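You operate a simulated robot arm through the tools that you are given. There is no shell and no other tool. Be economical: measure what you need, move in short steps, check, and stop when the job is done.

The job below is to be done with a simulated robot arm. You get a single attempt, and the scene is never put back.

## Task
Click-test the peak knob and put it in the tray that the display calls for.
Fine: latch it on the peg, sweep there and back; GOOD goes to PASS, else to REDO.

Only the result counts: the job must be done as asked and must still hold three seconds after the hand-in. Knocking over, shifting, dropping, spilling or breaking anything else fails it.

## Robot
A 7-joint arm with a two-finger parallel gripper, fixed in place. Base frame: the origin is at the foot of the arm, x ahead of it, y to its left, z up; the work surface is at about z = 0. Units: cm, degrees, N and s.
With the tool pointing down near the work surface it reaches from about 22 to 58 cm from the base axis. Its first joint turns from -66.0 to 66.0 degrees. Payload 2.5 kg.
Tool frame: the origin (TCP) lies between the finger pads and is the grasp point; the fingertips stand 2.3 cm ahead of it; z points along the fingers, y is the line along which they close. The gripper opens to 9.4 cm. The fingers are 3.8 cm wide and 1 cm thick; the gripper's body (5.4 by 9.6 cm) begins 3.9 cm behind the TCP.
Orientation is that of the tool frame in the base frame, as a unit quaternion [x, y, z, w]. With the fingers straight down and closing along the base's y, the tool's x points along the base's -x, its y along +y and its z along -z.

## Interface
- The arm moves only by the tool arm_command. Its argument "deltas" is one flat list of numbers, 7 for each row, row after row: the turn, a rotation vector about the tool's x, y, z in degrees, then the shift along the tool's x, y, z in cm, then the gripper command, from -1 (shut) to 1 (fully open), values between in proportion. In form: [wx, wy, wz, dx, dy, dz, hand, wx, wy, wz, dx, dy, dz, hand, ...]. A call has 1 to 10 rows; each row is the pose to reach, as a shift and turn from the pose commanded when the call began, along the tool's axes at that moment. A row lasts 0.2 s, in which the tool goes at most 5 cm and 8.6 degrees; a call with a longer step from one row to the next is refused whole, and so is a gripper value outside its range. Where a pose cannot be reached the arm comes as near as it can. A force on the tool above 60 N (or 10 N above the force at the start of the call, whichever is more), or a blocked arm, ends the call early, and 0.2 s more pass. The fingers move at their own pace (about 10.8 cm/s each) and stop on an object; they squeeze with about 21 N. The grip force told is the motor's: it shows also when the fingers shut on nothing. Time passes only in rows, and 0.2 s behind the last, so rows that repeat a pose let the fingers close. The reply holds the time, the measured pose of the TCP, the force on the tool along the base axes, the opening and the grip force, in the units named above and with some noise.
- Cameras (640 x 400 px; columns grow to the right, rows downward): "scene" is fixed at [11.17, -40.71, 53.53]; the picture's right is [0.87, -0.50, 0.00], its down [-0.33, -0.57, -0.76] and it looks along [0.38, 0.65, -0.66] (base axes); focal length 214 px, centre (320, 200). "wrist" rides on the gripper at [-3.9, 0, -4.4] in the tool frame; the picture's right is [0.00, -1.00, 0.00], its down [0.97, 0.00, -0.24] and it looks along [0.24, 0.00, 0.97] (tool axes); focal length 218 px, centre (320, 200). There is no depth. A picture from a camera that has moved, and an enlarged one, comes with that camera's place and axes in the base frame and with its lens.
- capture(camera): a new picture of that camera. It takes no simulated time.
- inspect(camera, box): a new picture of the part [left, top, right, bottom] of that camera's present view, enlarged. It takes no simulated time.
- close_job(): hands the job in; it is judged then, once.

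Go step by step. Nothing tells you positions but the pictures and the camera data: compare them with the known pose of the tool, close in by small moves and look again before you grip or let go. The budget is 120 turns and 64 pictures, counting those below and the enlarged ones. Unless the task says otherwise, let go and move clear before handing in, and close with one line.

The tools are called after "Request:" by a JSON object that holds its "api" and its "payload". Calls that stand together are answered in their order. arm_command: Moves the arm, as the interface text tells. Its arguments: {"type":"object","properties":{"deltas":{"type":"array","items":{"type":"number"}}},"required":["deltas"]} The other tools are called the same way: capture (camera) takes a picture; inspect (camera, box) takes an enlarged picture of a part of a camera's view; close_job () hands the job in.

At the start:

```text
t: 0.0
ee_pos: [40.09, 2.68, 43.77]
orientation: [0.001, 1.0, 0.0, 0.001]
force: [0.8, 0.0, -0.8]
opening: 9.39
gripper_force: 0.1
```

scene: 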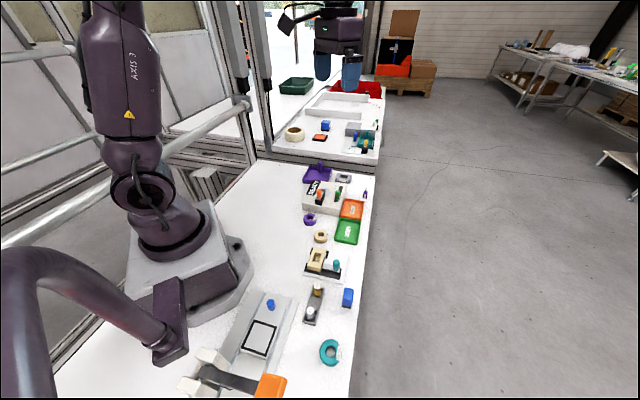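
wrist: 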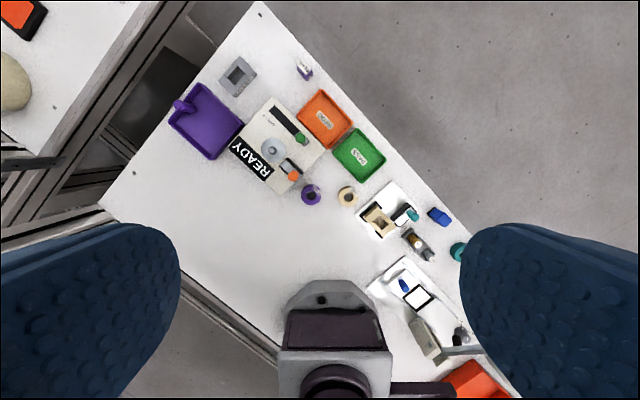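

I see a device with a READY display, orange and green trays, and a few knob-like objects. I'll look closer to tell which is the "peak knob".

Request:
{"api": "inspect", "payload": {"camera": "wrist", "box": [160, 50, 400, 220]}}

Request:
{"api": "inspect", "payload": {"camera": "scene", "box": [270, 150, 390, 250]}}

Request:
{"api": "inspect", "payload": {"camera": "wrist", "box": [340, 170, 500, 300]}}

Request:
{"api": "inspect", "payload": {"camera": "scene", "box": [230, 220, 380, 370]}}

```text
2.35 times, centred on (280, 135) of wrist
camera zoom: at [43.96, 2.83, 48.2], right [0.0, -1.0, 0.0], down [-0.97, 0.0, 0.24], along [-0.24, 0.0, -0.97], focal length 514 px, centre (414, 353)
```

zoom: 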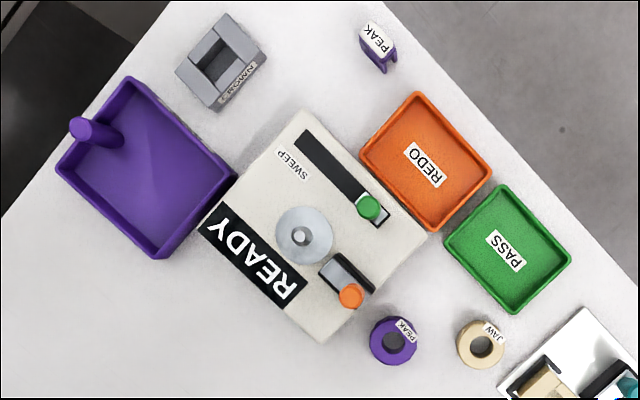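

```text
4.00 times, centred on (330, 200) of scene
camera zoom: at [11.17, -40.71, 53.53], right [0.87, -0.5, 0.0], down [-0.33, -0.57, -0.76], along [0.38, 0.65, -0.66], focal length 858 px, centre (280, 200)
```

zoom: 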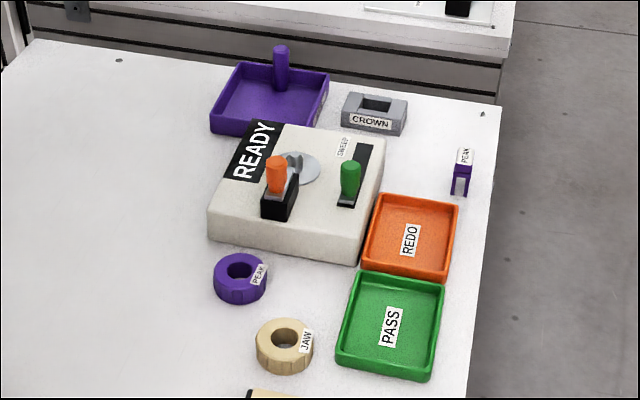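

```text
3.08 times, centred on (420, 235) of wrist
camera zoom: at [43.96, 2.83, 48.2], right [0.0, -1.0, 0.0], down [-0.97, 0.0, 0.24], along [-0.24, 0.0, -0.97], focal length 672 px, centre (12, 92)
```

zoom: 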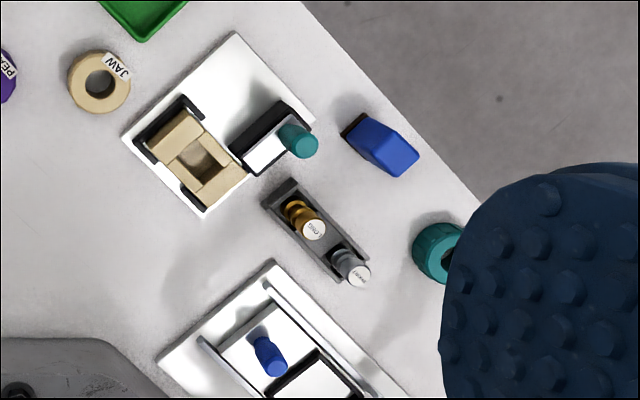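

```text
2.67 times, centred on (305, 295) of scene
camera zoom: at [11.17, -40.71, 53.53], right [0.87, -0.5, 0.0], down [-0.33, -0.57, -0.76], along [0.38, 0.65, -0.66], focal length 572 px, centre (360, -53)
```

zoom: 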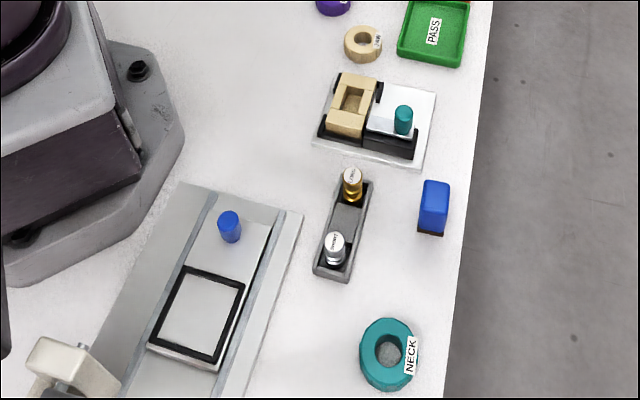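

The purple ring labelled PEAK, at about (33.5, 4.5), looks like the knob, and the machine's peg is at about (43.3, 12). I'll bring the wrist camera closer over the machine.

Request:
{"api": "arm_command", "payload": {"deltas": [0, 0, 0, -0.7, 1.0, 3.6, 1, 0, 0, 0, -1.4, 2.1, 7.2, 1, 0, 0, 0, -2.0, 3.2, 10.8, 1, 0, 0, 0, -2.7, 4.2, 14.4, 1, 0, 0, 0, -3.4, 5.3, 18, 1, 0, 0, 0, -3.4, 5.3, 18, 1]}}

Request:
{"api": "capture", "payload": {"camera": "wrist"}}

```text
t: 1.4
ee_pos: [43.4, 7.9, 25.75]
orientation: [0.001, 1.0, 0.0, 0.0]
force: [0.3, 0.3, -0.4]
opening: 9.4
gripper_force: 0.0
```

```text
57 pictures are left
camera wrist: at [47.34, 8.03, 30.1], right [0.0, -1.0, 0.0], down [-0.97, 0.0, 0.24], along [-0.24, 0.0, -0.97], focal length 218 px, centre (320, 200)
```

wrist: 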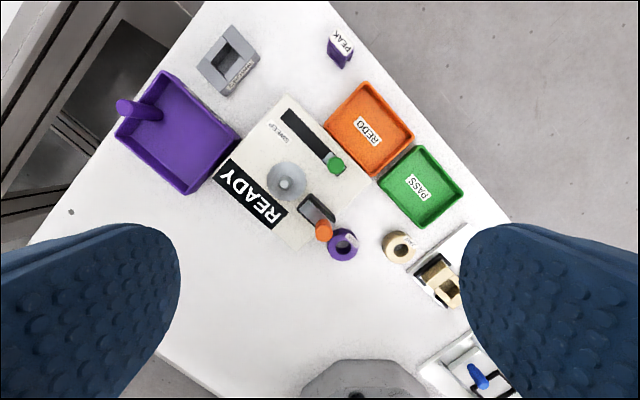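

Request:
{"api": "inspect", "payload": {"camera": "wrist", "box": [210, 80, 380, 270]}}

Request:
{"api": "inspect", "payload": {"camera": "wrist", "box": [290, 180, 440, 280]}}

Request:
{"api": "inspect", "payload": {"camera": "scene", "box": [295, 170, 375, 230]}}

```text
2.11 times, centred on (295, 175) of wrist
camera zoom: at [47.34, 8.03, 30.1], right [0.0, -1.0, 0.0], down [-0.97, 0.0, 0.24], along [-0.24, 0.0, -0.97], focal length 460 px, centre (373, 253)
```

zoom: 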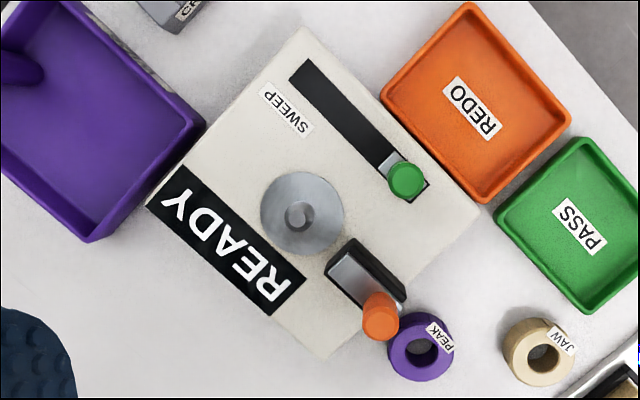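

```text
4.00 times, centred on (365, 230) of wrist
camera zoom: at [47.34, 8.03, 30.1], right [0.0, -1.0, 0.0], down [-0.97, 0.0, 0.24], along [-0.24, 0.0, -0.97], focal length 873 px, centre (140, 80)
```

zoom: 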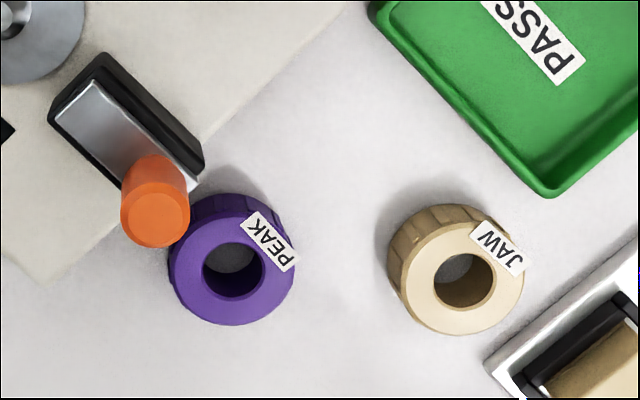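

```text
6.67 times, centred on (335, 200) of scene
camera zoom: at [11.17, -40.71, 53.53], right [0.87, -0.5, 0.0], down [-0.33, -0.57, -0.76], along [0.38, 0.65, -0.66], focal length 1430 px, centre (220, 200)
```

zoom: 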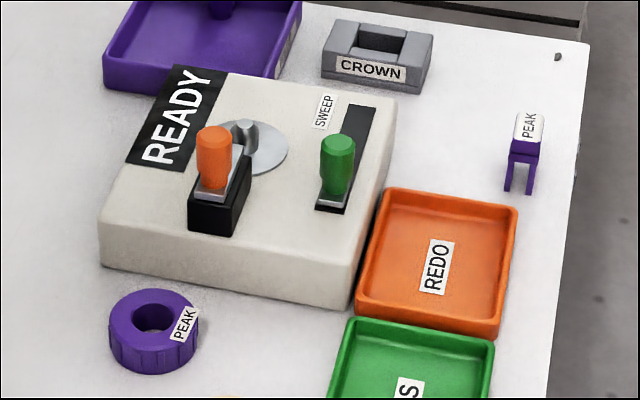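

The orange latch slides towards the peg, and the green lever runs along SWEEP. I'll yaw the tool so the fingers close parallel to the machine's edge beside the knob, with the camera kept on the far side from the machine.

Request:
{"api": "arm_command", "payload": {"deltas": [0, 0, 7.5, 0.8, -0.2, 0.4, 1, 0, 0, 15, 1.6, -0.4, 0.8, 1, 0, 0, 22.5, 2.4, -0.6, 1.2, 1, 0, 0, 30, 3.2, -0.8, 1.6, 1, 0, 0, 37.5, 4, -1, 2, 1, 0, 0, 45, 4.8, -1.2, 2.4, 1, 0, 0, 52.5, 5.6, -1.4, 2.8, 1, 0, 0, 60, 6.4, -1.6, 3.2, 1, 0, 0, 67.5, 7.2, -1.8, 3.6, 1]}}

```text
t: 3.4
ee_pos: [36.19, 6.17, 22.23]
orientation: [0.557, 0.831, -0.001, 0.0]
force: [-0.4, -0.1, -0.4]
opening: 9.41
gripper_force: 0.1
```

The yaw is halfway there and tracking well, so I'll do the second half.

Request:
{"api": "arm_command", "payload": {"deltas": [0, 0, 7.5, 0, 0, 0, 1, 0, 0, 15, 0, 0, 0, 1, 0, 0, 22.5, 0, 0, 0, 1, 0, 0, 30, 0, 0, 0, 1, 0, 0, 37.5, 0, 0, 0, 1, 0, 0, 45, 0, 0, 0, 1, 0, 0, 52.5, 0, 0, 0, 1, 0, 0, 60, 0, 0, 0, 1, 0, 0, 67.5, 0, 0, 0, 1, 0, 0, 67.5, 0, 0, 0, 1]}}

Request:
{"api": "capture", "payload": {"camera": "wrist"}}

```text
t: 5.6
ee_pos: [36.12, 6.05, 22.33]
orientation: [0.924, 0.383, 0.0, 0.0]
force: [0.7, -0.6, 0.4]
opening: 9.39
gripper_force: 0.0
```

```text
53 pictures are left
camera wrist: at [33.45, 3.57, 26.58], right [-0.71, 0.71, 0.0], down [0.69, 0.68, 0.24], along [0.17, 0.17, -0.97], focal length 218 px, centre (320, 200)
```

wrist: 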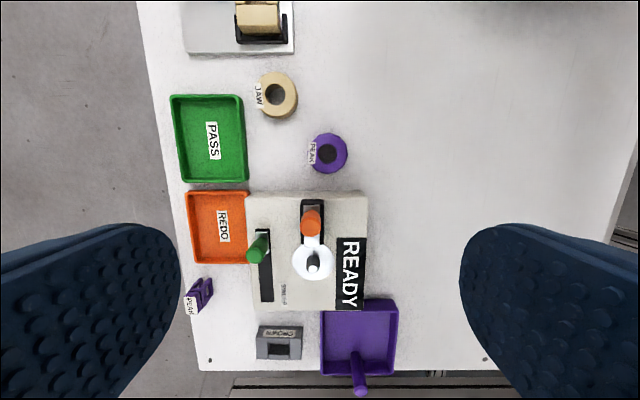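

The view now lines up with the machine. I'll look at the peg, latch and knob in detail.

Request:
{"api": "inspect", "payload": {"camera": "wrist", "box": [240, 190, 380, 310]}}

Request:
{"api": "inspect", "payload": {"camera": "wrist", "box": [250, 60, 380, 200]}}

```text
3.33 times, centred on (310, 250) of wrist
camera zoom: at [33.45, 3.57, 26.58], right [-0.71, 0.71, 0.0], down [0.69, 0.68, 0.24], along [0.17, 0.17, -0.97], focal length 728 px, centre (353, 33)
```

zoom: 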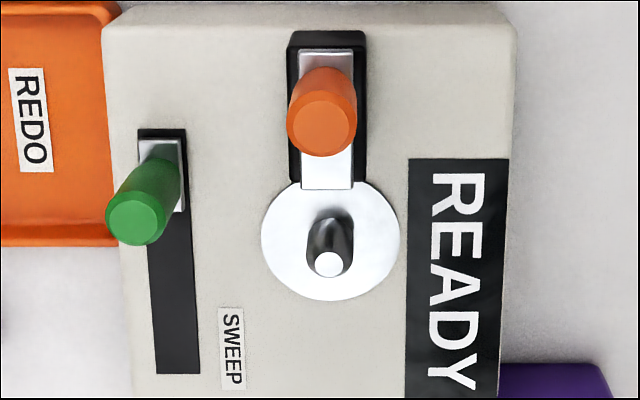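

```text
2.86 times, centred on (315, 130) of wrist
camera zoom: at [33.45, 3.57, 26.58], right [-0.71, 0.71, 0.0], down [0.69, 0.68, 0.24], along [0.17, 0.17, -0.97], focal length 624 px, centre (334, 400)
```

zoom: 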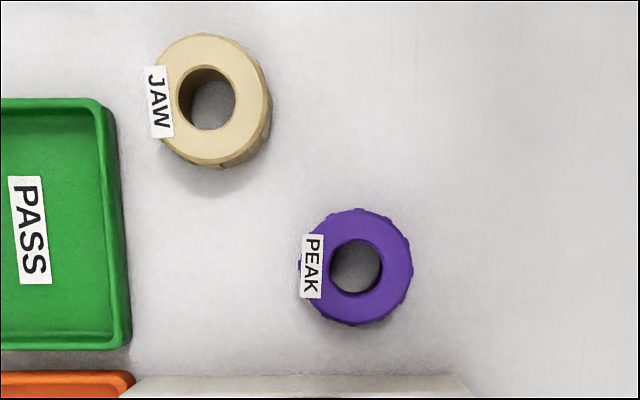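

The knob is at about (33.5, 4.75), is 4.2 cm across and has clearance all round. The peg is at about (43.2, 12.1), with its disc at about z = 4. I'll go above the knob.

Request:
{"api": "arm_command", "payload": {"deltas": [0, 0, 0, -0.9, -0.3, 4, 0.36, 0, 0, 0, -1.8, -0.6, 8, 0.36, 0, 0, 0, -2.79, -0.95, 12, 0.36, 0, 0, 0, -2.79, -0.95, 14, 0.36, 0, 0, 0, -2.79, -0.95, 14, 0.36]}}

Request:
{"api": "capture", "payload": {"camera": "wrist"}}

Request:
{"api": "inspect", "payload": {"camera": "scene", "box": [280, 150, 380, 250]}}

```text
t: 6.8
ee_pos: [33.65, 4.97, 8.17]
orientation: [0.924, 0.383, 0.0, 0.0]
force: [0.6, 0.4, -0.9]
opening: 6.4
gripper_force: 0.1
```

```text
50 pictures are left
camera wrist: at [30.82, 2.34, 12.57], right [-0.71, 0.71, 0.0], down [0.69, 0.69, 0.24], along [0.17, 0.17, -0.97], focal length 218 px, centre (320, 200)
```

wrist: 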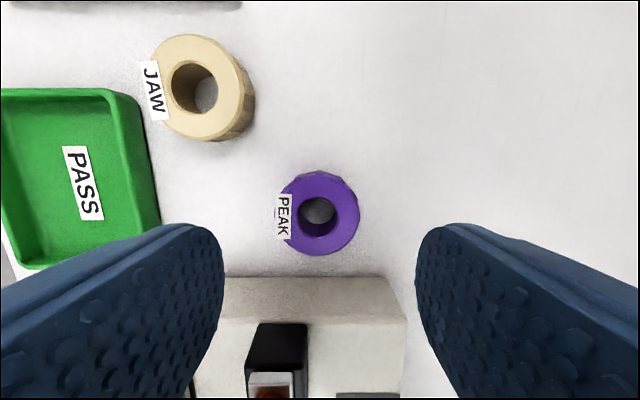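

```text
4.00 times, centred on (330, 200) of scene
camera zoom: at [11.17, -40.71, 53.53], right [0.87, -0.5, 0.0], down [-0.33, -0.57, -0.76], along [0.38, 0.65, -0.66], focal length 858 px, centre (280, 200)
```

zoom: 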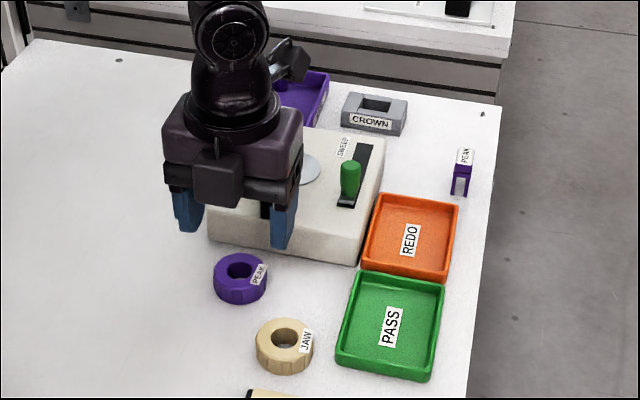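

The fingers straddle the knob symmetrically. I'll shift 0.45 cm back, lower to z of about 2.7, and close.

Request:
{"api": "arm_command", "payload": {"deltas": [0, 0, 0, -0.44, 0, 1.5, 0.36, 0, 0, 0, -0.44, 0, 3.5, 0.36, 0, 0, 0, -0.44, 0, 4.8, 0.36, 0, 0, 0, -0.44, 0, 5.45, 0.36, 0, 0, 0, -0.44, 0, 5.45, 0.36]}}

Request:
{"api": "capture", "payload": {"camera": "wrist"}}

```text
t: 8.0
ee_pos: [33.35, 4.55, 2.74]
orientation: [0.924, 0.382, 0.0, 0.0]
force: [-0.4, 0.8, 0.3]
opening: 6.38
gripper_force: 0.1
```

```text
48 pictures are left
camera wrist: at [30.5, 1.95, 7.13], right [-0.71, 0.71, 0.0], down [0.69, 0.69, 0.24], along [0.17, 0.17, -0.97], focal length 218 px, centre (320, 200)
```

wrist: 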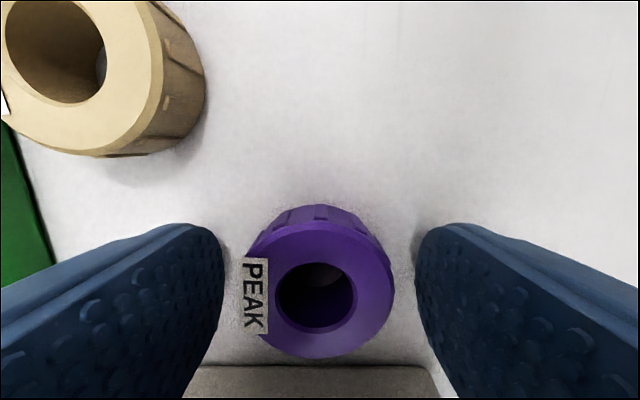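

The knob is centred between the pads, so I'll close on it.

Request:
{"api": "arm_command", "payload": {"deltas": [0, 0, 0, 0, 0, 0, -0.3, 0, 0, 0, 0, 0, 0, -1, 0, 0, 0, 0, 0, 0, -1, 0, 0, 0, 0, 0, 0, -1]}}

```text
t: 9.0
ee_pos: [33.27, 4.59, 2.68]
orientation: [0.924, 0.383, 0.001, 0.0]
force: [0.4, -0.4, 0.6]
opening: 4.19
gripper_force: 21.0
```

The grip is solid at 4.19 cm. I'll lift well clear of the levers and carry the knob over the peg.

Request:
{"api": "arm_command", "payload": {"deltas": [0, 0, 0, 0, 0, -2, -1, 0, 0, 0, 0, 0, -6, -1, 0, 0, 0, 0, 0, -10, -1, 0, 0, 0, 0, 0, -11.3, -1, 0, 0, 0, 3, 0.4, -11.3, -1, 0, 0, 0, 6.1, 0.85, -11.3, -1, 0, 0, 0, 9.2, 1.3, -11.3, -1, 0, 0, 0, 12.2, 1.7, -11.3, -1, 0, 0, 0, 12.2, 1.7, -11.3, -1]}}

Request:
{"api": "capture", "payload": {"camera": "wrist"}}

Request:
{"api": "inspect", "payload": {"camera": "scene", "box": [280, 130, 380, 230]}}

```text
t: 11.0
ee_pos: [43.1, 11.94, 14.08]
orientation: [0.924, 0.382, -0.001, 0.001]
force: [0.2, 0.1, -0.4]
opening: 4.22
gripper_force: 21.4
```

```text
47 pictures are left
camera wrist: at [40.35, 9.39, 18.44], right [-0.71, 0.71, 0.0], down [0.69, 0.69, 0.24], along [0.17, 0.17, -0.97], focal length 218 px, centre (320, 200)
```

wrist: 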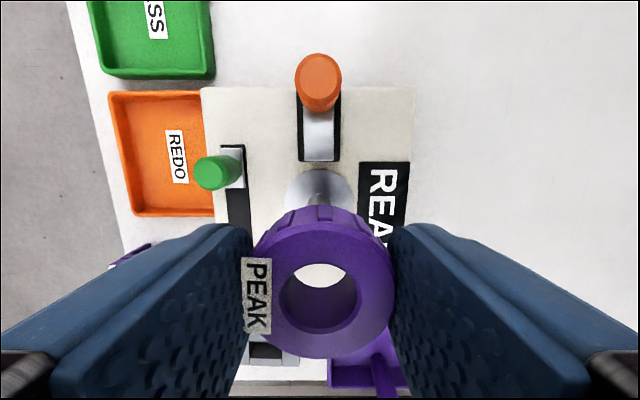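

```text
4.00 times, centred on (330, 180) of scene
camera zoom: at [11.17, -40.71, 53.53], right [0.87, -0.5, 0.0], down [-0.33, -0.57, -0.76], along [0.38, 0.65, -0.66], focal length 858 px, centre (280, 280)
```

zoom: 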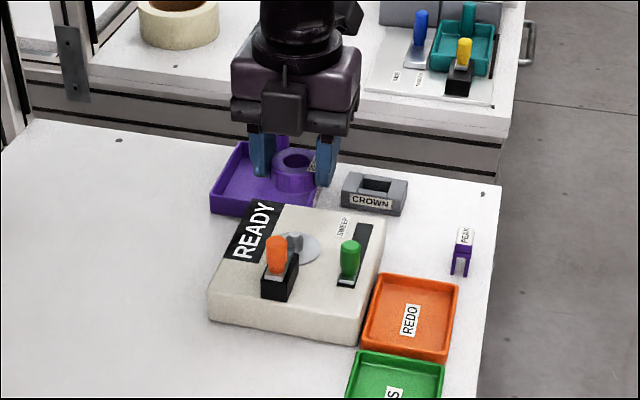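

The knob's hole is within about 1 mm of the disc centre. I'll lower to just above the peg and check again.

Request:
{"api": "arm_command", "payload": {"deltas": [0, 0, 0, 0, 0.1, 2.5, -1, 0, 0, 0, 0, 0.1, 4.6, -1, 0, 0, 0, 0, 0.1, 4.6, -1]}}

Request:
{"api": "inspect", "payload": {"camera": "wrist", "box": [200, 100, 440, 380]}}

Request:
{"api": "inspect", "payload": {"camera": "scene", "box": [300, 160, 370, 220]}}

```text
t: 11.8
ee_pos: [43.17, 11.96, 9.4]
orientation: [0.924, 0.383, 0.001, 0.0]
force: [0.2, 0.8, 0.2]
opening: 4.22
gripper_force: 20.9
```

```text
1.43 times, centred on (320, 240) of wrist
camera zoom: at [40.44, 9.3, 13.79], right [-0.71, 0.71, 0.0], down [0.69, 0.69, 0.24], along [0.17, 0.17, -0.97], focal length 312 px, centre (320, 143)
```

zoom: 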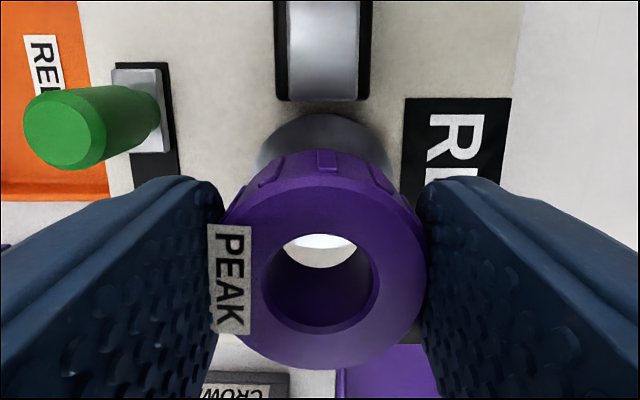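

```text
6.67 times, centred on (335, 190) of scene
camera zoom: at [11.17, -40.71, 53.53], right [0.87, -0.5, 0.0], down [-0.33, -0.57, -0.76], along [0.38, 0.65, -0.66], focal length 1430 px, centre (220, 267)
```

zoom: 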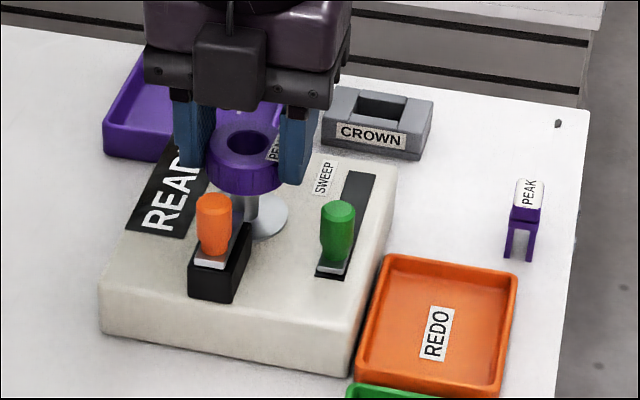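

Laterally it's aligned, but the knob sits about 0.3 cm too far ahead along the tool's x. I'll correct that and lower slowly over the peg.

Request:
{"api": "arm_command", "payload": {"deltas": [0, 0, 0, -0.28, 0.05, 0, -1, 0, 0, 0, -0.28, 0.05, 0.8, -1, 0, 0, 0, -0.28, 0.05, 1.6, -1, 0, 0, 0, -0.28, 0.05, 2.1, -1, 0, 0, 0, -0.28, 0.05, 2.1, -1]}}

Request:
{"api": "inspect", "payload": {"camera": "wrist", "box": [200, 100, 440, 380]}}

Request:
{"api": "inspect", "payload": {"camera": "scene", "box": [300, 160, 370, 220]}}

```text
t: 13.0
ee_pos: [43.05, 11.75, 7.4]
orientation: [0.924, 0.383, 0.0, 0.0]
force: [-0.1, 0.7, -0.1]
opening: 4.21
gripper_force: 21.6
```

```text
1.43 times, centred on (320, 240) of wrist
camera zoom: at [40.29, 9.06, 11.76], right [-0.71, 0.71, 0.0], down [0.69, 0.69, 0.24], along [0.17, 0.17, -0.97], focal length 312 px, centre (320, 143)
```

zoom: 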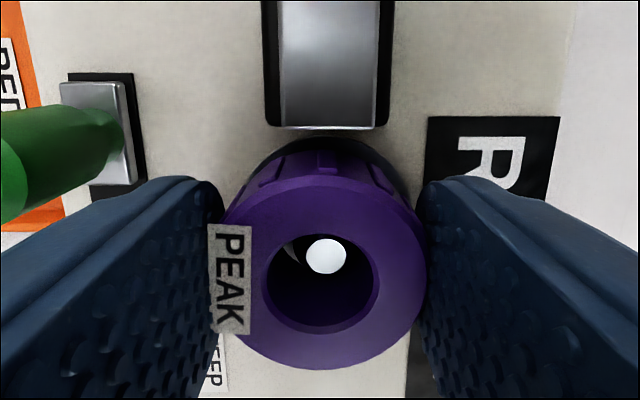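

```text
6.67 times, centred on (335, 190) of scene
camera zoom: at [11.17, -40.71, 53.53], right [0.87, -0.5, 0.0], down [-0.33, -0.57, -0.76], along [0.38, 0.65, -0.66], focal length 1430 px, centre (220, 267)
```

zoom: 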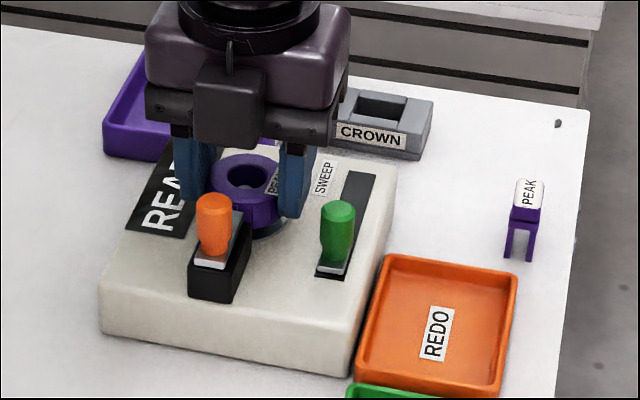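

The peg top shows inside the hole, nearly central. I'll lower the rest of the way gently.

Request:
{"api": "arm_command", "payload": {"deltas": [0, 0, 0, 0, -0.08, 0.3, -1, 0, 0, 0, 0, -0.08, 0.5, -1, 0, 0, 0, 0, -0.08, 0.7, -1, 0, 0, 0, 0, -0.08, 0.85, -1]}}

Request:
{"api": "inspect", "payload": {"camera": "wrist", "box": [200, 100, 440, 380]}}

Request:
{"api": "inspect", "payload": {"camera": "scene", "box": [300, 160, 370, 220]}}

```text
t: 14.0
ee_pos: [43.01, 11.82, 6.56]
orientation: [0.924, 0.383, 0.002, 0.0]
force: [-4.9, 0.4, 15.7]
opening: 4.22
gripper_force: 21.5
```

```text
1.43 times, centred on (320, 240) of wrist
camera zoom: at [40.3, 9.17, 11.0], right [-0.71, 0.71, 0.0], down [0.69, 0.69, 0.24], along [0.17, 0.17, -0.97], focal length 312 px, centre (320, 143)
```

zoom: 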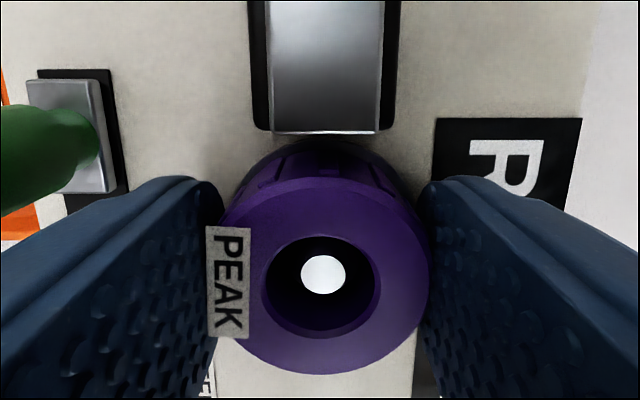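

```text
6.67 times, centred on (335, 190) of scene
camera zoom: at [11.17, -40.71, 53.53], right [0.87, -0.5, 0.0], down [-0.33, -0.57, -0.76], along [0.38, 0.65, -0.66], focal length 1430 px, centre (220, 267)
```

zoom: 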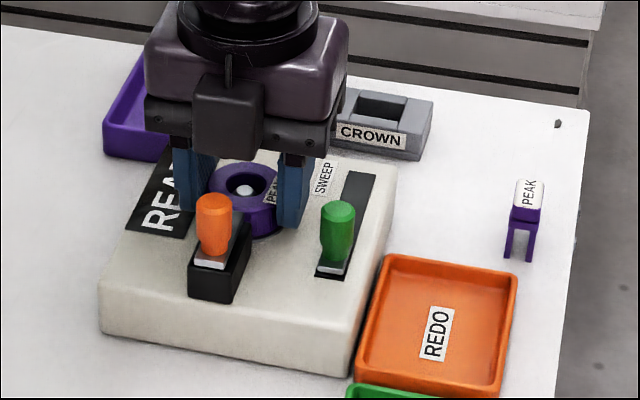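

It's in contact at the expected seat height with 16 N. I'll open slightly, keeping clear of the green lever, and rise.

Request:
{"api": "arm_command", "payload": {"deltas": [0, 0, 0, 0, 0, -0.15, -1, 0, 0, 0, 0, 0, -0.15, 0.13, 0, 0, 0, 0, 0, -0.15, 0.13, 0, 0, 0, 0, 0, -0.15, 0.13, 0, 0, 0, 0, 0, -2, 0.13, 0, 0, 0, 0, 0, -5, 0.13, 0, 0, 0, 0, 0, -8, 0.13, 0, 0, 0, 0, 0, -8, 0.13]}}

Request:
{"api": "capture", "payload": {"camera": "wrist"}}

Request:
{"api": "inspect", "payload": {"camera": "scene", "box": [300, 160, 370, 220]}}

```text
t: 15.8
ee_pos: [42.96, 11.88, 14.55]
orientation: [0.924, 0.383, -0.001, 0.0]
force: [-0.8, -0.2, -1.0]
opening: 5.31
gripper_force: 0.1
```

```text
39 pictures are left
camera wrist: at [40.18, 9.15, 18.97], right [-0.71, 0.71, 0.0], down [0.69, 0.69, 0.24], along [0.17, 0.17, -0.97], focal length 218 px, centre (320, 200)
```

wrist: 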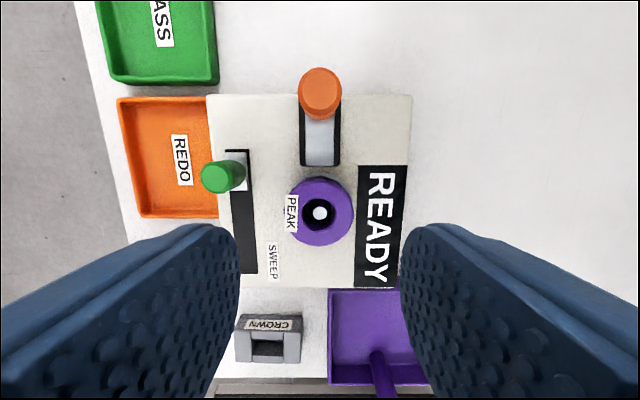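

```text
6.67 times, centred on (335, 190) of scene
camera zoom: at [11.17, -40.71, 53.53], right [0.87, -0.5, 0.0], down [-0.33, -0.57, -0.76], along [0.38, 0.65, -0.66], focal length 1430 px, centre (220, 267)
```

zoom: 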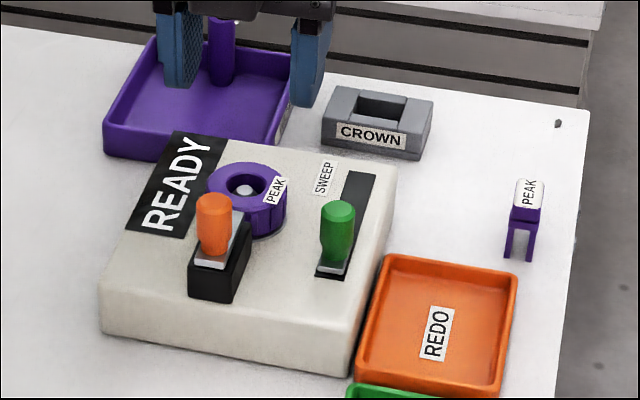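

The knob is seated. Next I'll straddle the orange latch lever, at about (38.7, 7.65) with its top at about z = 10.

Request:
{"api": "arm_command", "payload": {"deltas": [0, 0, 0, -2, 0, 0, 0.13, 0, 0, 0, -4, 0, 0, 0.13, 0, 0, 0, -6, 0, 0, 0.13, 0, 0, 0, -6, 0, 0, 0.13]}}

Request:
{"api": "capture", "payload": {"camera": "wrist"}}

```text
t: 16.8
ee_pos: [38.61, 7.59, 14.5]
orientation: [0.924, 0.383, 0.0, 0.001]
force: [-0.2, -0.1, -0.3]
opening: 5.31
gripper_force: 0.0
```

```text
37 pictures are left
camera wrist: at [35.91, 4.86, 18.9], right [-0.71, 0.71, 0.0], down [0.69, 0.69, 0.24], along [0.17, 0.17, -0.97], focal length 218 px, centre (320, 200)
```

wrist: 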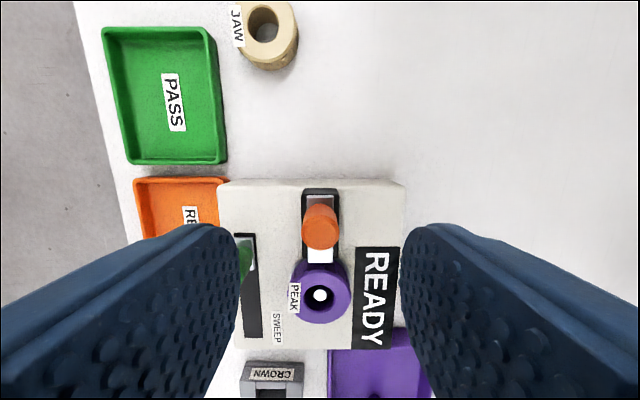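

The lever is centred under the tool, with its top at about z = 9.2. I'll descend so the tips stay above the knob's top, and grip it.

Request:
{"api": "arm_command", "payload": {"deltas": [0, 0, 0, 0, 0, 2.5, 0.13, 0, 0, 0, 0, 0, 4.8, 0.13, 0, 0, 0, 0, 0, 5.6, 0.13, 0, 0, 0, 0, 0, 5.6, -1, 0, 0, 0, 0, 0, 5.6, -1, 0, 0, 0, 0, 0, 5.6, -1]}}

Request:
{"api": "capture", "payload": {"camera": "wrist"}}

```text
t: 18.2
ee_pos: [38.66, 7.55, 8.87]
orientation: [0.924, 0.383, 0.0, 0.0]
force: [-0.3, -0.7, -1.0]
opening: 1.66
gripper_force: 45.2
```

```text
36 pictures are left
camera wrist: at [35.97, 4.93, 13.25], right [-0.71, 0.71, 0.0], down [0.69, 0.69, 0.24], along [0.17, 0.17, -0.97], focal length 218 px, centre (320, 200)
```

wrist: 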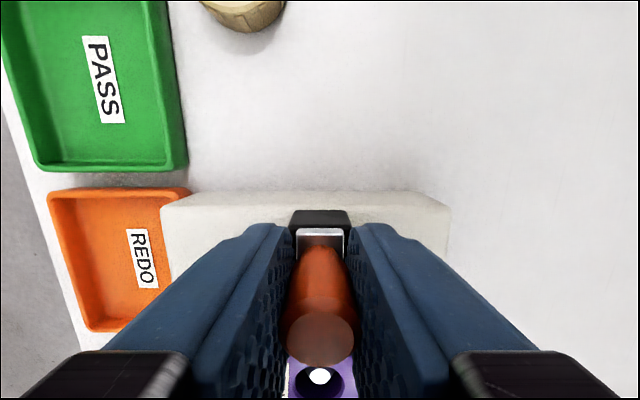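

I have the lever gripped. I'll slide it towards the peg in small steps while watching the force.

Request:
{"api": "arm_command", "payload": {"deltas": [0, 0, 0, 0.3, 0, 0, -1, 0, 0, 0, 0.6, 0, 0, -1, 0, 0, 0, 0.9, 0, 0, -1, 0, 0, 0, 1.2, 0, 0, -1, 0, 0, 0, 1.5, 0, 0, -1]}}

Request:
{"api": "inspect", "payload": {"camera": "scene", "box": [300, 160, 370, 220]}}

```text
t: 19.4
ee_pos: [39.68, 8.69, 8.81]
orientation: [0.924, 0.383, -0.001, -0.001]
force: [-2.1, 1.9, -14.5]
opening: 1.66
gripper_force: 45.1
```

```text
6.67 times, centred on (335, 190) of scene
camera zoom: at [11.18, -40.71, 53.53], right [0.87, -0.5, 0.0], down [-0.33, -0.57, -0.76], along [0.38, 0.65, -0.66], focal length 1430 px, centre (220, 267)
```

zoom: 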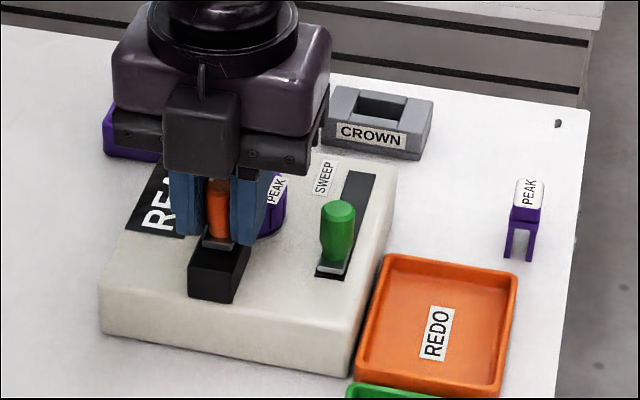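

It has slid 1.5 cm with little resistance along its track, so I'll continue until it stops.

Request:
{"api": "arm_command", "payload": {"deltas": [0, 0, 0, 0.25, 0, 0, -1, 0, 0, 0, 0.5, 0, 0, -1, 0, 0, 0, 0.75, 0, 0, -1, 0, 0, 0, 1.0, 0, 0, -1]}}

Request:
{"api": "inspect", "payload": {"camera": "scene", "box": [300, 160, 370, 220]}}

Request:
{"api": "capture", "payload": {"camera": "wrist"}}

```text
t: 20.4
ee_pos: [40.32, 9.2, 8.97]
orientation: [0.924, 0.382, -0.003, 0.0]
force: [-21.8, -7.4, 0.8]
opening: 1.66
gripper_force: 44.5
```

```text
6.67 times, centred on (335, 190) of scene
camera zoom: at [11.17, -40.71, 53.53], right [0.87, -0.5, 0.0], down [-0.33, -0.57, -0.76], along [0.38, 0.65, -0.66], focal length 1430 px, centre (220, 267)
```

zoom: 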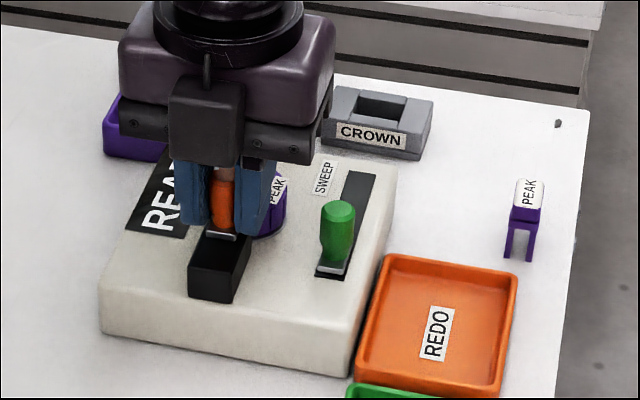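

```text
33 pictures are left
camera wrist: at [37.61, 6.55, 13.27], right [-0.71, 0.71, 0.0], down [0.69, 0.69, 0.24], along [0.16, 0.17, -0.97], focal length 218 px, centre (320, 200)
```

wrist: 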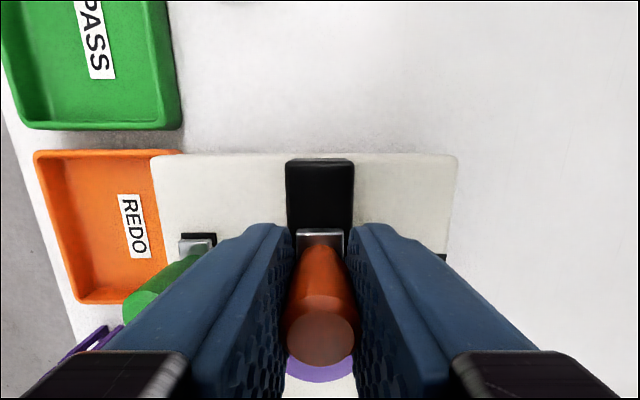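

Resistance has built to about 23 N, so the latch has reached its stop. I'll release it, rise and check the display.

Request:
{"api": "arm_command", "payload": {"deltas": [0, 0, 0, 0, 0, 0, -0.1, 0, 0, 0, 0, 0, 0, -0.1, 0, 0, 0, 0, 0, -2, -0.1, 0, 0, 0, 0, 0, -5.5, -0.1, 0, 0, 0, 0, 0, -5.5, -0.1]}}

Request:
{"api": "capture", "payload": {"camera": "wrist"}}

Request:
{"api": "inspect", "payload": {"camera": "scene", "box": [300, 160, 370, 220]}}

```text
t: 21.6
ee_pos: [40.53, 9.34, 14.52]
orientation: [0.924, 0.383, -0.001, 0.0]
force: [0.1, -0.1, 1.2]
opening: 4.23
gripper_force: 0.0
```

```text
32 pictures are left
camera wrist: at [37.75, 6.66, 18.8], right [-0.71, 0.71, 0.0], down [0.69, 0.69, 0.24], along [0.17, 0.17, -0.97], focal length 218 px, centre (320, 200)
```

wrist: 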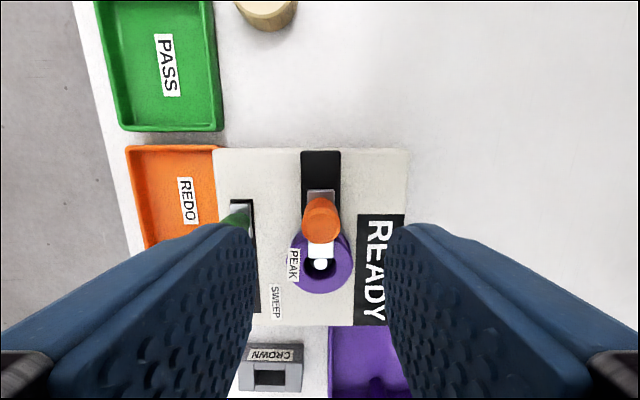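

```text
6.67 times, centred on (335, 190) of scene
camera zoom: at [11.17, -40.71, 53.53], right [0.87, -0.5, 0.0], down [-0.33, -0.57, -0.76], along [0.38, 0.65, -0.66], focal length 1430 px, centre (220, 267)
```

zoom: 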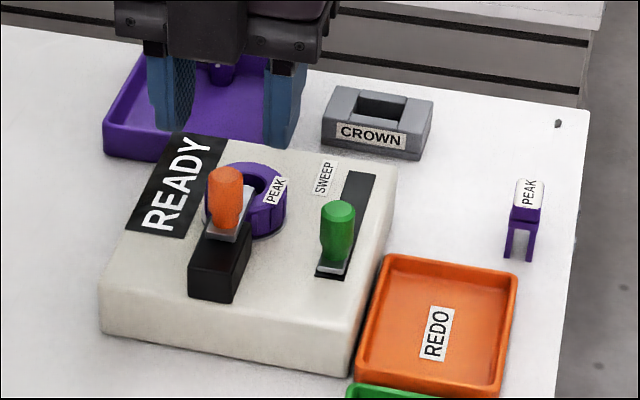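

The latch bar now reaches over the knob to the peg. Next is the green SWEEP lever, at about (45.3, 6.4).

Request:
{"api": "arm_command", "payload": {"deltas": [0, 0, 0, 0.6, 2.7, 0, -0.28, 0, 0, 0, 1.28, 5.47, 0, -0.28, 0, 0, 0, 1.28, 5.47, 2, -0.28, 0, 0, 0, 1.28, 5.47, 2, -0.28]}}

Request:
{"api": "capture", "payload": {"camera": "wrist"}}

```text
t: 22.6
ee_pos: [45.29, 6.32, 12.42]
orientation: [0.924, 0.383, -0.001, 0.0]
force: [0.6, -0.1, -1.5]
opening: 3.37
gripper_force: 0.1
```

```text
30 pictures are left
camera wrist: at [42.48, 3.71, 16.79], right [-0.71, 0.71, 0.0], down [0.69, 0.69, 0.24], along [0.17, 0.17, -0.97], focal length 218 px, centre (320, 200)
```

wrist: 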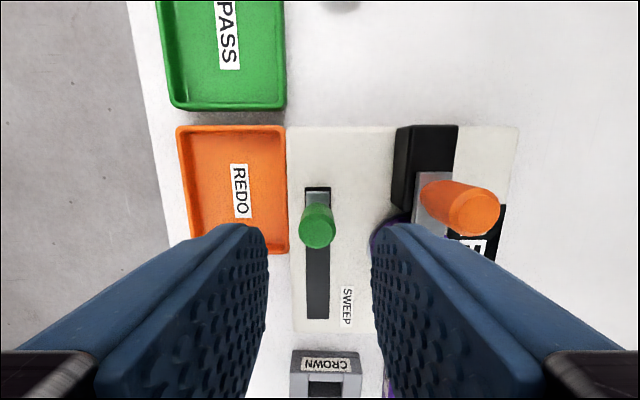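

The green lever is centred, so I'll descend and grip it.

Request:
{"api": "arm_command", "payload": {"deltas": [0, 0, 0, 0, 0.05, 2.5, -0.28, 0, 0, 0, 0, 0.05, 4.5, -0.28, 0, 0, 0, 0, 0.05, 5.25, -0.28, 0, 0, 0, 0, 0.05, 5.25, -1, 0, 0, 0, 0, 0.05, 5.25, -1, 0, 0, 0, 0, 0.05, 5.25, -1]}}

Request:
{"api": "inspect", "payload": {"camera": "scene", "box": [300, 160, 370, 220]}}

```text
t: 24.0
ee_pos: [45.29, 6.27, 7.25]
orientation: [0.924, 0.382, 0.001, 0.0]
force: [5.9, -3.4, -7.2]
opening: 1.65
gripper_force: 44.6
```

```text
6.67 times, centred on (335, 190) of scene
camera zoom: at [11.18, -40.71, 53.53], right [0.87, -0.5, 0.0], down [-0.33, -0.57, -0.76], along [0.38, 0.65, -0.66], focal length 1430 px, centre (220, 267)
```

zoom: 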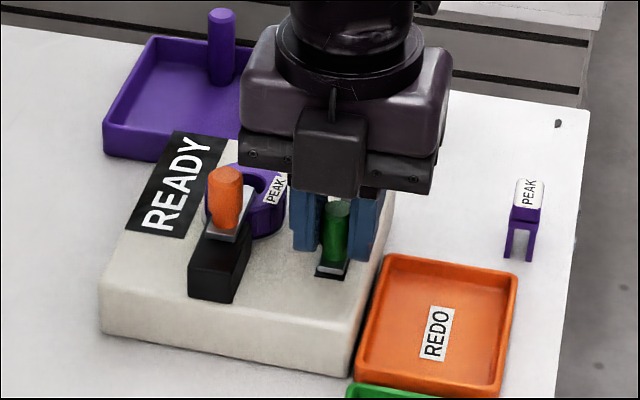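

Gripped. I'll sweep the lever along its slot.

Request:
{"api": "arm_command", "payload": {"deltas": [0, 0, 0, 0.5, 0, 0, -1, 0, 0, 0, 1, 0, 0, -1, 0, 0, 0, 1.5, 0, 0, -1, 0, 0, 0, 2, 0, 0, -1, 0, 0, 0, 2.5, 0, 0, -1, 0, 0, 0, 3, 0, 0, -1, 0, 0, 0, 3.5, 0, 0, -1, 0, 0, 0, 4, 0, 0, -1, 0, 0, 0, 4.5, 0, 0, -1]}}

Request:
{"api": "inspect", "payload": {"camera": "scene", "box": [300, 160, 370, 220]}}

```text
t: 26.0
ee_pos: [48.51, 9.51, 7.28]
orientation: [0.924, 0.383, 0.0, 0.001]
force: [6.9, -8.1, -9.7]
opening: 1.63
gripper_force: 44.5
```

```text
6.67 times, centred on (335, 190) of scene
camera zoom: at [11.18, -40.71, 53.53], right [0.87, -0.5, 0.0], down [-0.33, -0.57, -0.76], along [0.38, 0.65, -0.66], focal length 1430 px, centre (220, 267)
```

zoom: 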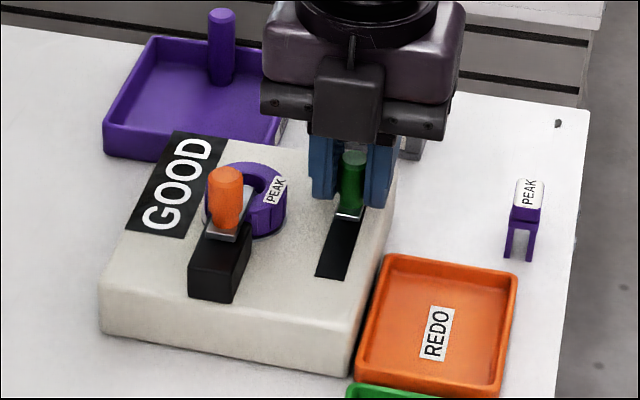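

The display reads GOOD partway through. I'll run to the end of the slot before coming back.

Request:
{"api": "arm_command", "payload": {"deltas": [0, 0, 0, 0.4, -0.08, 0, -1, 0, 0, 0, 0.8, -0.08, 0, -1, 0, 0, 0, 1.2, -0.08, 0, -1, 0, 0, 0, 1.6, -0.08, 0, -1]}}

Request:
{"api": "inspect", "payload": {"camera": "scene", "box": [300, 160, 370, 220]}}

```text
t: 27.0
ee_pos: [49.41, 10.35, 7.12]
orientation: [0.924, 0.382, -0.006, 0.001]
force: [-22.5, -27.9, 5.5]
opening: 1.68
gripper_force: 45.3
```

```text
6.67 times, centred on (335, 190) of scene
camera zoom: at [11.17, -40.71, 53.53], right [0.87, -0.5, 0.0], down [-0.33, -0.57, -0.76], along [0.38, 0.65, -0.66], focal length 1430 px, centre (220, 267)
```

zoom: 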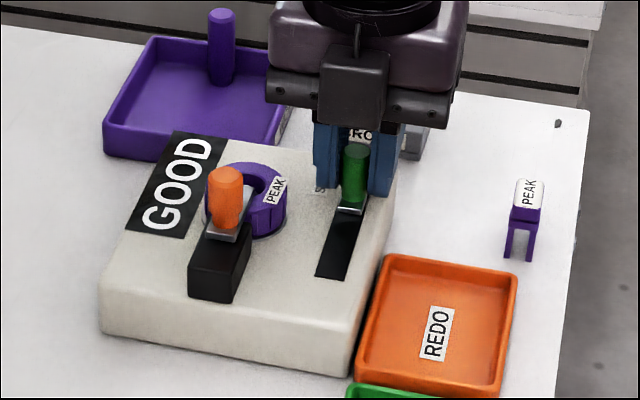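

That's the far stop (36 N). Now I'll sweep back to the start.

Request:
{"api": "arm_command", "payload": {"deltas": [0, 0, 0, -0.8, 0.05, 0, -1, 0, 0, 0, -1.6, 0.05, 0, -1, 0, 0, 0, -2.4, 0.05, 0, -1, 0, 0, 0, -3.2, 0.05, 0, -1, 0, 0, 0, -4, 0.05, 0, -1, 0, 0, 0, -4.7, 0.05, 0, -1, 0, 0, 0, -5.3, 0.05, 0, -1, 0, 0, 0, -5.8, 0.05, 0, -1, 0, 0, 0, -6.2, 0.05, 0, -1]}}

Request:
{"api": "inspect", "payload": {"camera": "scene", "box": [300, 160, 370, 220]}}

```text
t: 29.0
ee_pos: [45.59, 6.55, 7.27]
orientation: [0.923, 0.384, 0.006, 0.002]
force: [33.6, 1.9, -25.1]
opening: 1.66
gripper_force: 44.4
```

```text
6.67 times, centred on (335, 190) of scene
camera zoom: at [11.19, -40.71, 53.53], right [0.87, -0.5, 0.0], down [-0.33, -0.57, -0.76], along [0.38, 0.65, -0.66], focal length 1430 px, centre (220, 267)
```

zoom: 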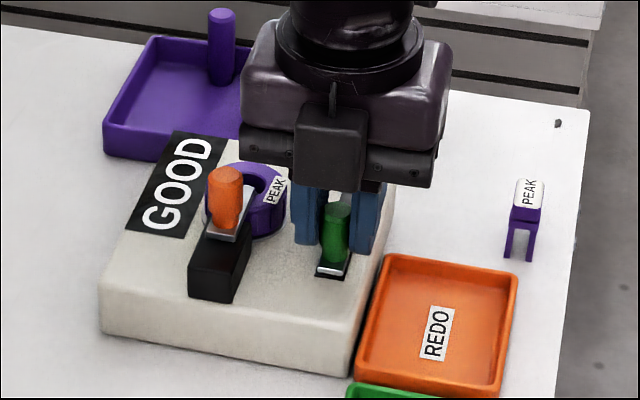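

The lever is back at the start stop and the display still reads GOOD, so the knob goes to PASS. I'll release and rise.

Request:
{"api": "arm_command", "payload": {"deltas": [0, 0, 0, 0.25, 0, 0, -0.3, 0, 0, 0, 0.25, 0, 0, -0.3, 0, 0, 0, 0.25, 0, -3, -0.3, 0, 0, 0, 0.25, 0, -7.2, -0.3, 0, 0, 0, 0.25, 0, -7.2, -0.3]}}

Request:
{"api": "inspect", "payload": {"camera": "scene", "box": [300, 160, 370, 220]}}

```text
t: 30.2
ee_pos: [45.42, 6.41, 14.41]
orientation: [0.924, 0.383, 0.001, 0.0]
force: [-0.1, 0.7, 0.9]
opening: 3.3
gripper_force: 0.1
```

```text
6.67 times, centred on (335, 190) of scene
camera zoom: at [11.17, -40.71, 53.53], right [0.87, -0.5, 0.0], down [-0.33, -0.57, -0.76], along [0.38, 0.65, -0.66], focal length 1430 px, centre (220, 267)
```

zoom: 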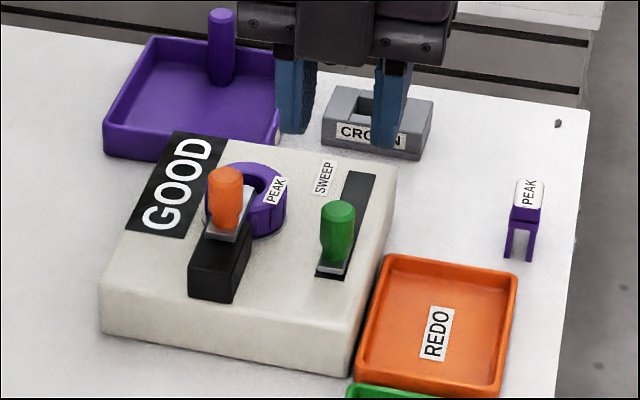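

Next I'll unlatch: go over the orange lever, now at about (40.0, 8.8).

Request:
{"api": "arm_command", "payload": {"deltas": [0, 0, 0, -1.1, -2.8, 0, -0.1, 0, 0, 0, -2.18, -5.53, 0, -0.1, 0, 0, 0, -2.18, -5.53, 2, -0.1, 0, 0, 0, -2.18, -5.53, 2, -0.1]}}

Request:
{"api": "capture", "payload": {"camera": "wrist"}}

```text
t: 31.2
ee_pos: [39.92, 8.83, 12.37]
orientation: [0.924, 0.382, -0.001, 0.0]
force: [-0.5, -0.2, -0.1]
opening: 4.21
gripper_force: 0.2
```

```text
24 pictures are left
camera wrist: at [37.17, 6.13, 16.68], right [-0.71, 0.71, 0.0], down [0.69, 0.69, 0.24], along [0.17, 0.17, -0.97], focal length 218 px, centre (320, 200)
```

wrist: 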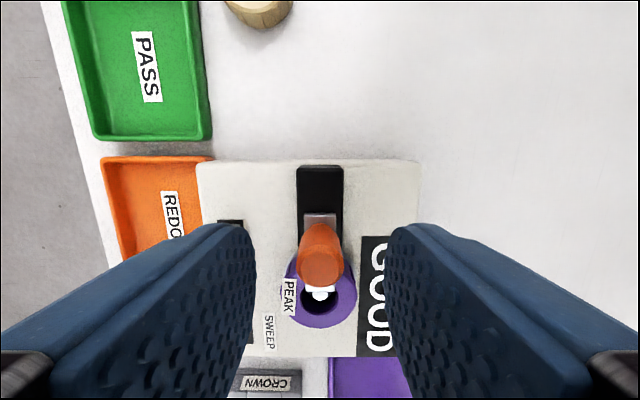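

It's centred enough. I'll descend, grip the lever, and slide it back away from the peg.

Request:
{"api": "arm_command", "payload": {"deltas": [0, 0, 0, 0.25, 0, 2, -0.1, 0, 0, 0, 0.25, 0, 3.45, -0.1, 0, 0, 0, 0.25, 0, 3.45, -1, 0, 0, 0, 0.25, 0, 3.45, -1, 0, 0, 0, 0, 0, 3.45, -1, 0, 0, 0, -0.4, 0, 3.45, -1, 0, 0, 0, -0.8, 0, 3.45, -1, 0, 0, 0, -1.2, 0, 3.45, -1, 0, 0, 0, -1.5, 0, 3.45, -1]}}

```text
t: 33.2
ee_pos: [38.79, 7.53, 8.95]
orientation: [0.924, 0.382, -0.001, 0.0]
force: [4.5, -3.2, -21.6]
opening: 1.67
gripper_force: 45.0
```

Request:
{"api": "arm_command", "payload": {"deltas": [0, 0, 0, -0.3, 0, 0, -1, 0, 0, 0, -0.6, 0, 0, -1, 0, 0, 0, -0.8, 0, 0, -1]}}

Request:
{"api": "inspect", "payload": {"camera": "scene", "box": [300, 160, 370, 220]}}

```text
t: 34.0
ee_pos: [38.58, 7.34, 9.03]
orientation: [0.923, 0.384, 0.002, 0.0]
force: [18.8, 8.2, -31.0]
opening: 1.69
gripper_force: 45.3
```

```text
6.67 times, centred on (335, 190) of scene
camera zoom: at [11.19, -40.71, 53.53], right [0.87, -0.5, 0.0], down [-0.33, -0.57, -0.76], along [0.38, 0.65, -0.66], focal length 1430 px, centre (220, 267)
```

zoom: 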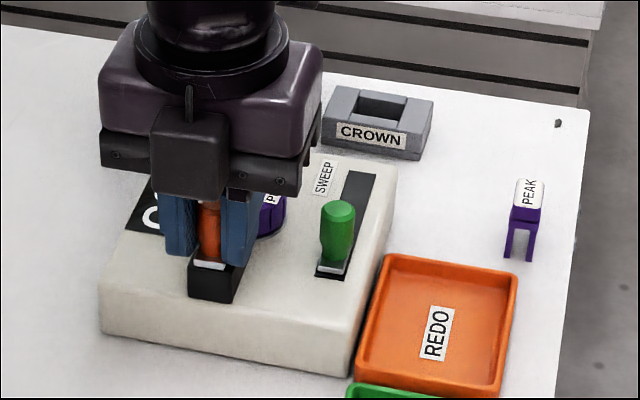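

The latch is fully back. I'll release, rise, and return above the knob.

Request:
{"api": "arm_command", "payload": {"deltas": [0, 0, 0, 0.3, 0, 0.1, -1, 0, 0, 0, 0.3, 0, 0.1, -0.1, 0, 0, 0, 0.3, 0, 0.1, -0.1, 0, 0, 0, 0.3, 0, -3, 0.13, 0, 0, 0, 0.3, 0, -5.5, 0.13, 0, 0, 0, 3.3, 0, -5.5, 0.13, 0, 0, 0, 6.5, 0, -5.5, 0.13, 0, 0, 0, 6.5, 0, -5.5, 0.13]}}

Request:
{"api": "capture", "payload": {"camera": "wrist"}}

```text
t: 35.8
ee_pos: [43.03, 11.82, 14.55]
orientation: [0.924, 0.383, -0.001, 0.0]
force: [-0.4, 0.2, -0.5]
opening: 5.3
gripper_force: 0.0
```

```text
22 pictures are left
camera wrist: at [40.24, 9.15, 18.89], right [-0.71, 0.71, 0.0], down [0.69, 0.69, 0.24], along [0.17, 0.17, -0.97], focal length 218 px, centre (320, 200)
```

wrist: 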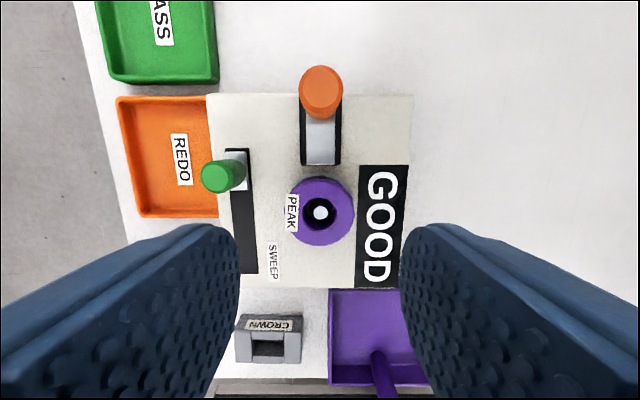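

The state is as it was at release, with GOOD showing. I'll lower onto the knob, grip, and lift it straight off.

Request:
{"api": "arm_command", "payload": {"deltas": [0, 0, 0, 0, 0, 3, 0.13, 0, 0, 0, 0, 0, 6, 0.13, 0, 0, 0, 0, 0, 7.75, 0.13, 0, 0, 0, 0, 0, 7.75, -1, 0, 0, 0, 0, 0, 7.75, -1, 0, 0, 0, 0, 0, 7.75, -1]}}

```text
t: 37.2
ee_pos: [43.01, 11.88, 6.75]
orientation: [0.924, 0.383, -0.001, 0.0]
force: [-0.1, 0.0, 0.3]
opening: 4.19
gripper_force: 21.4
```

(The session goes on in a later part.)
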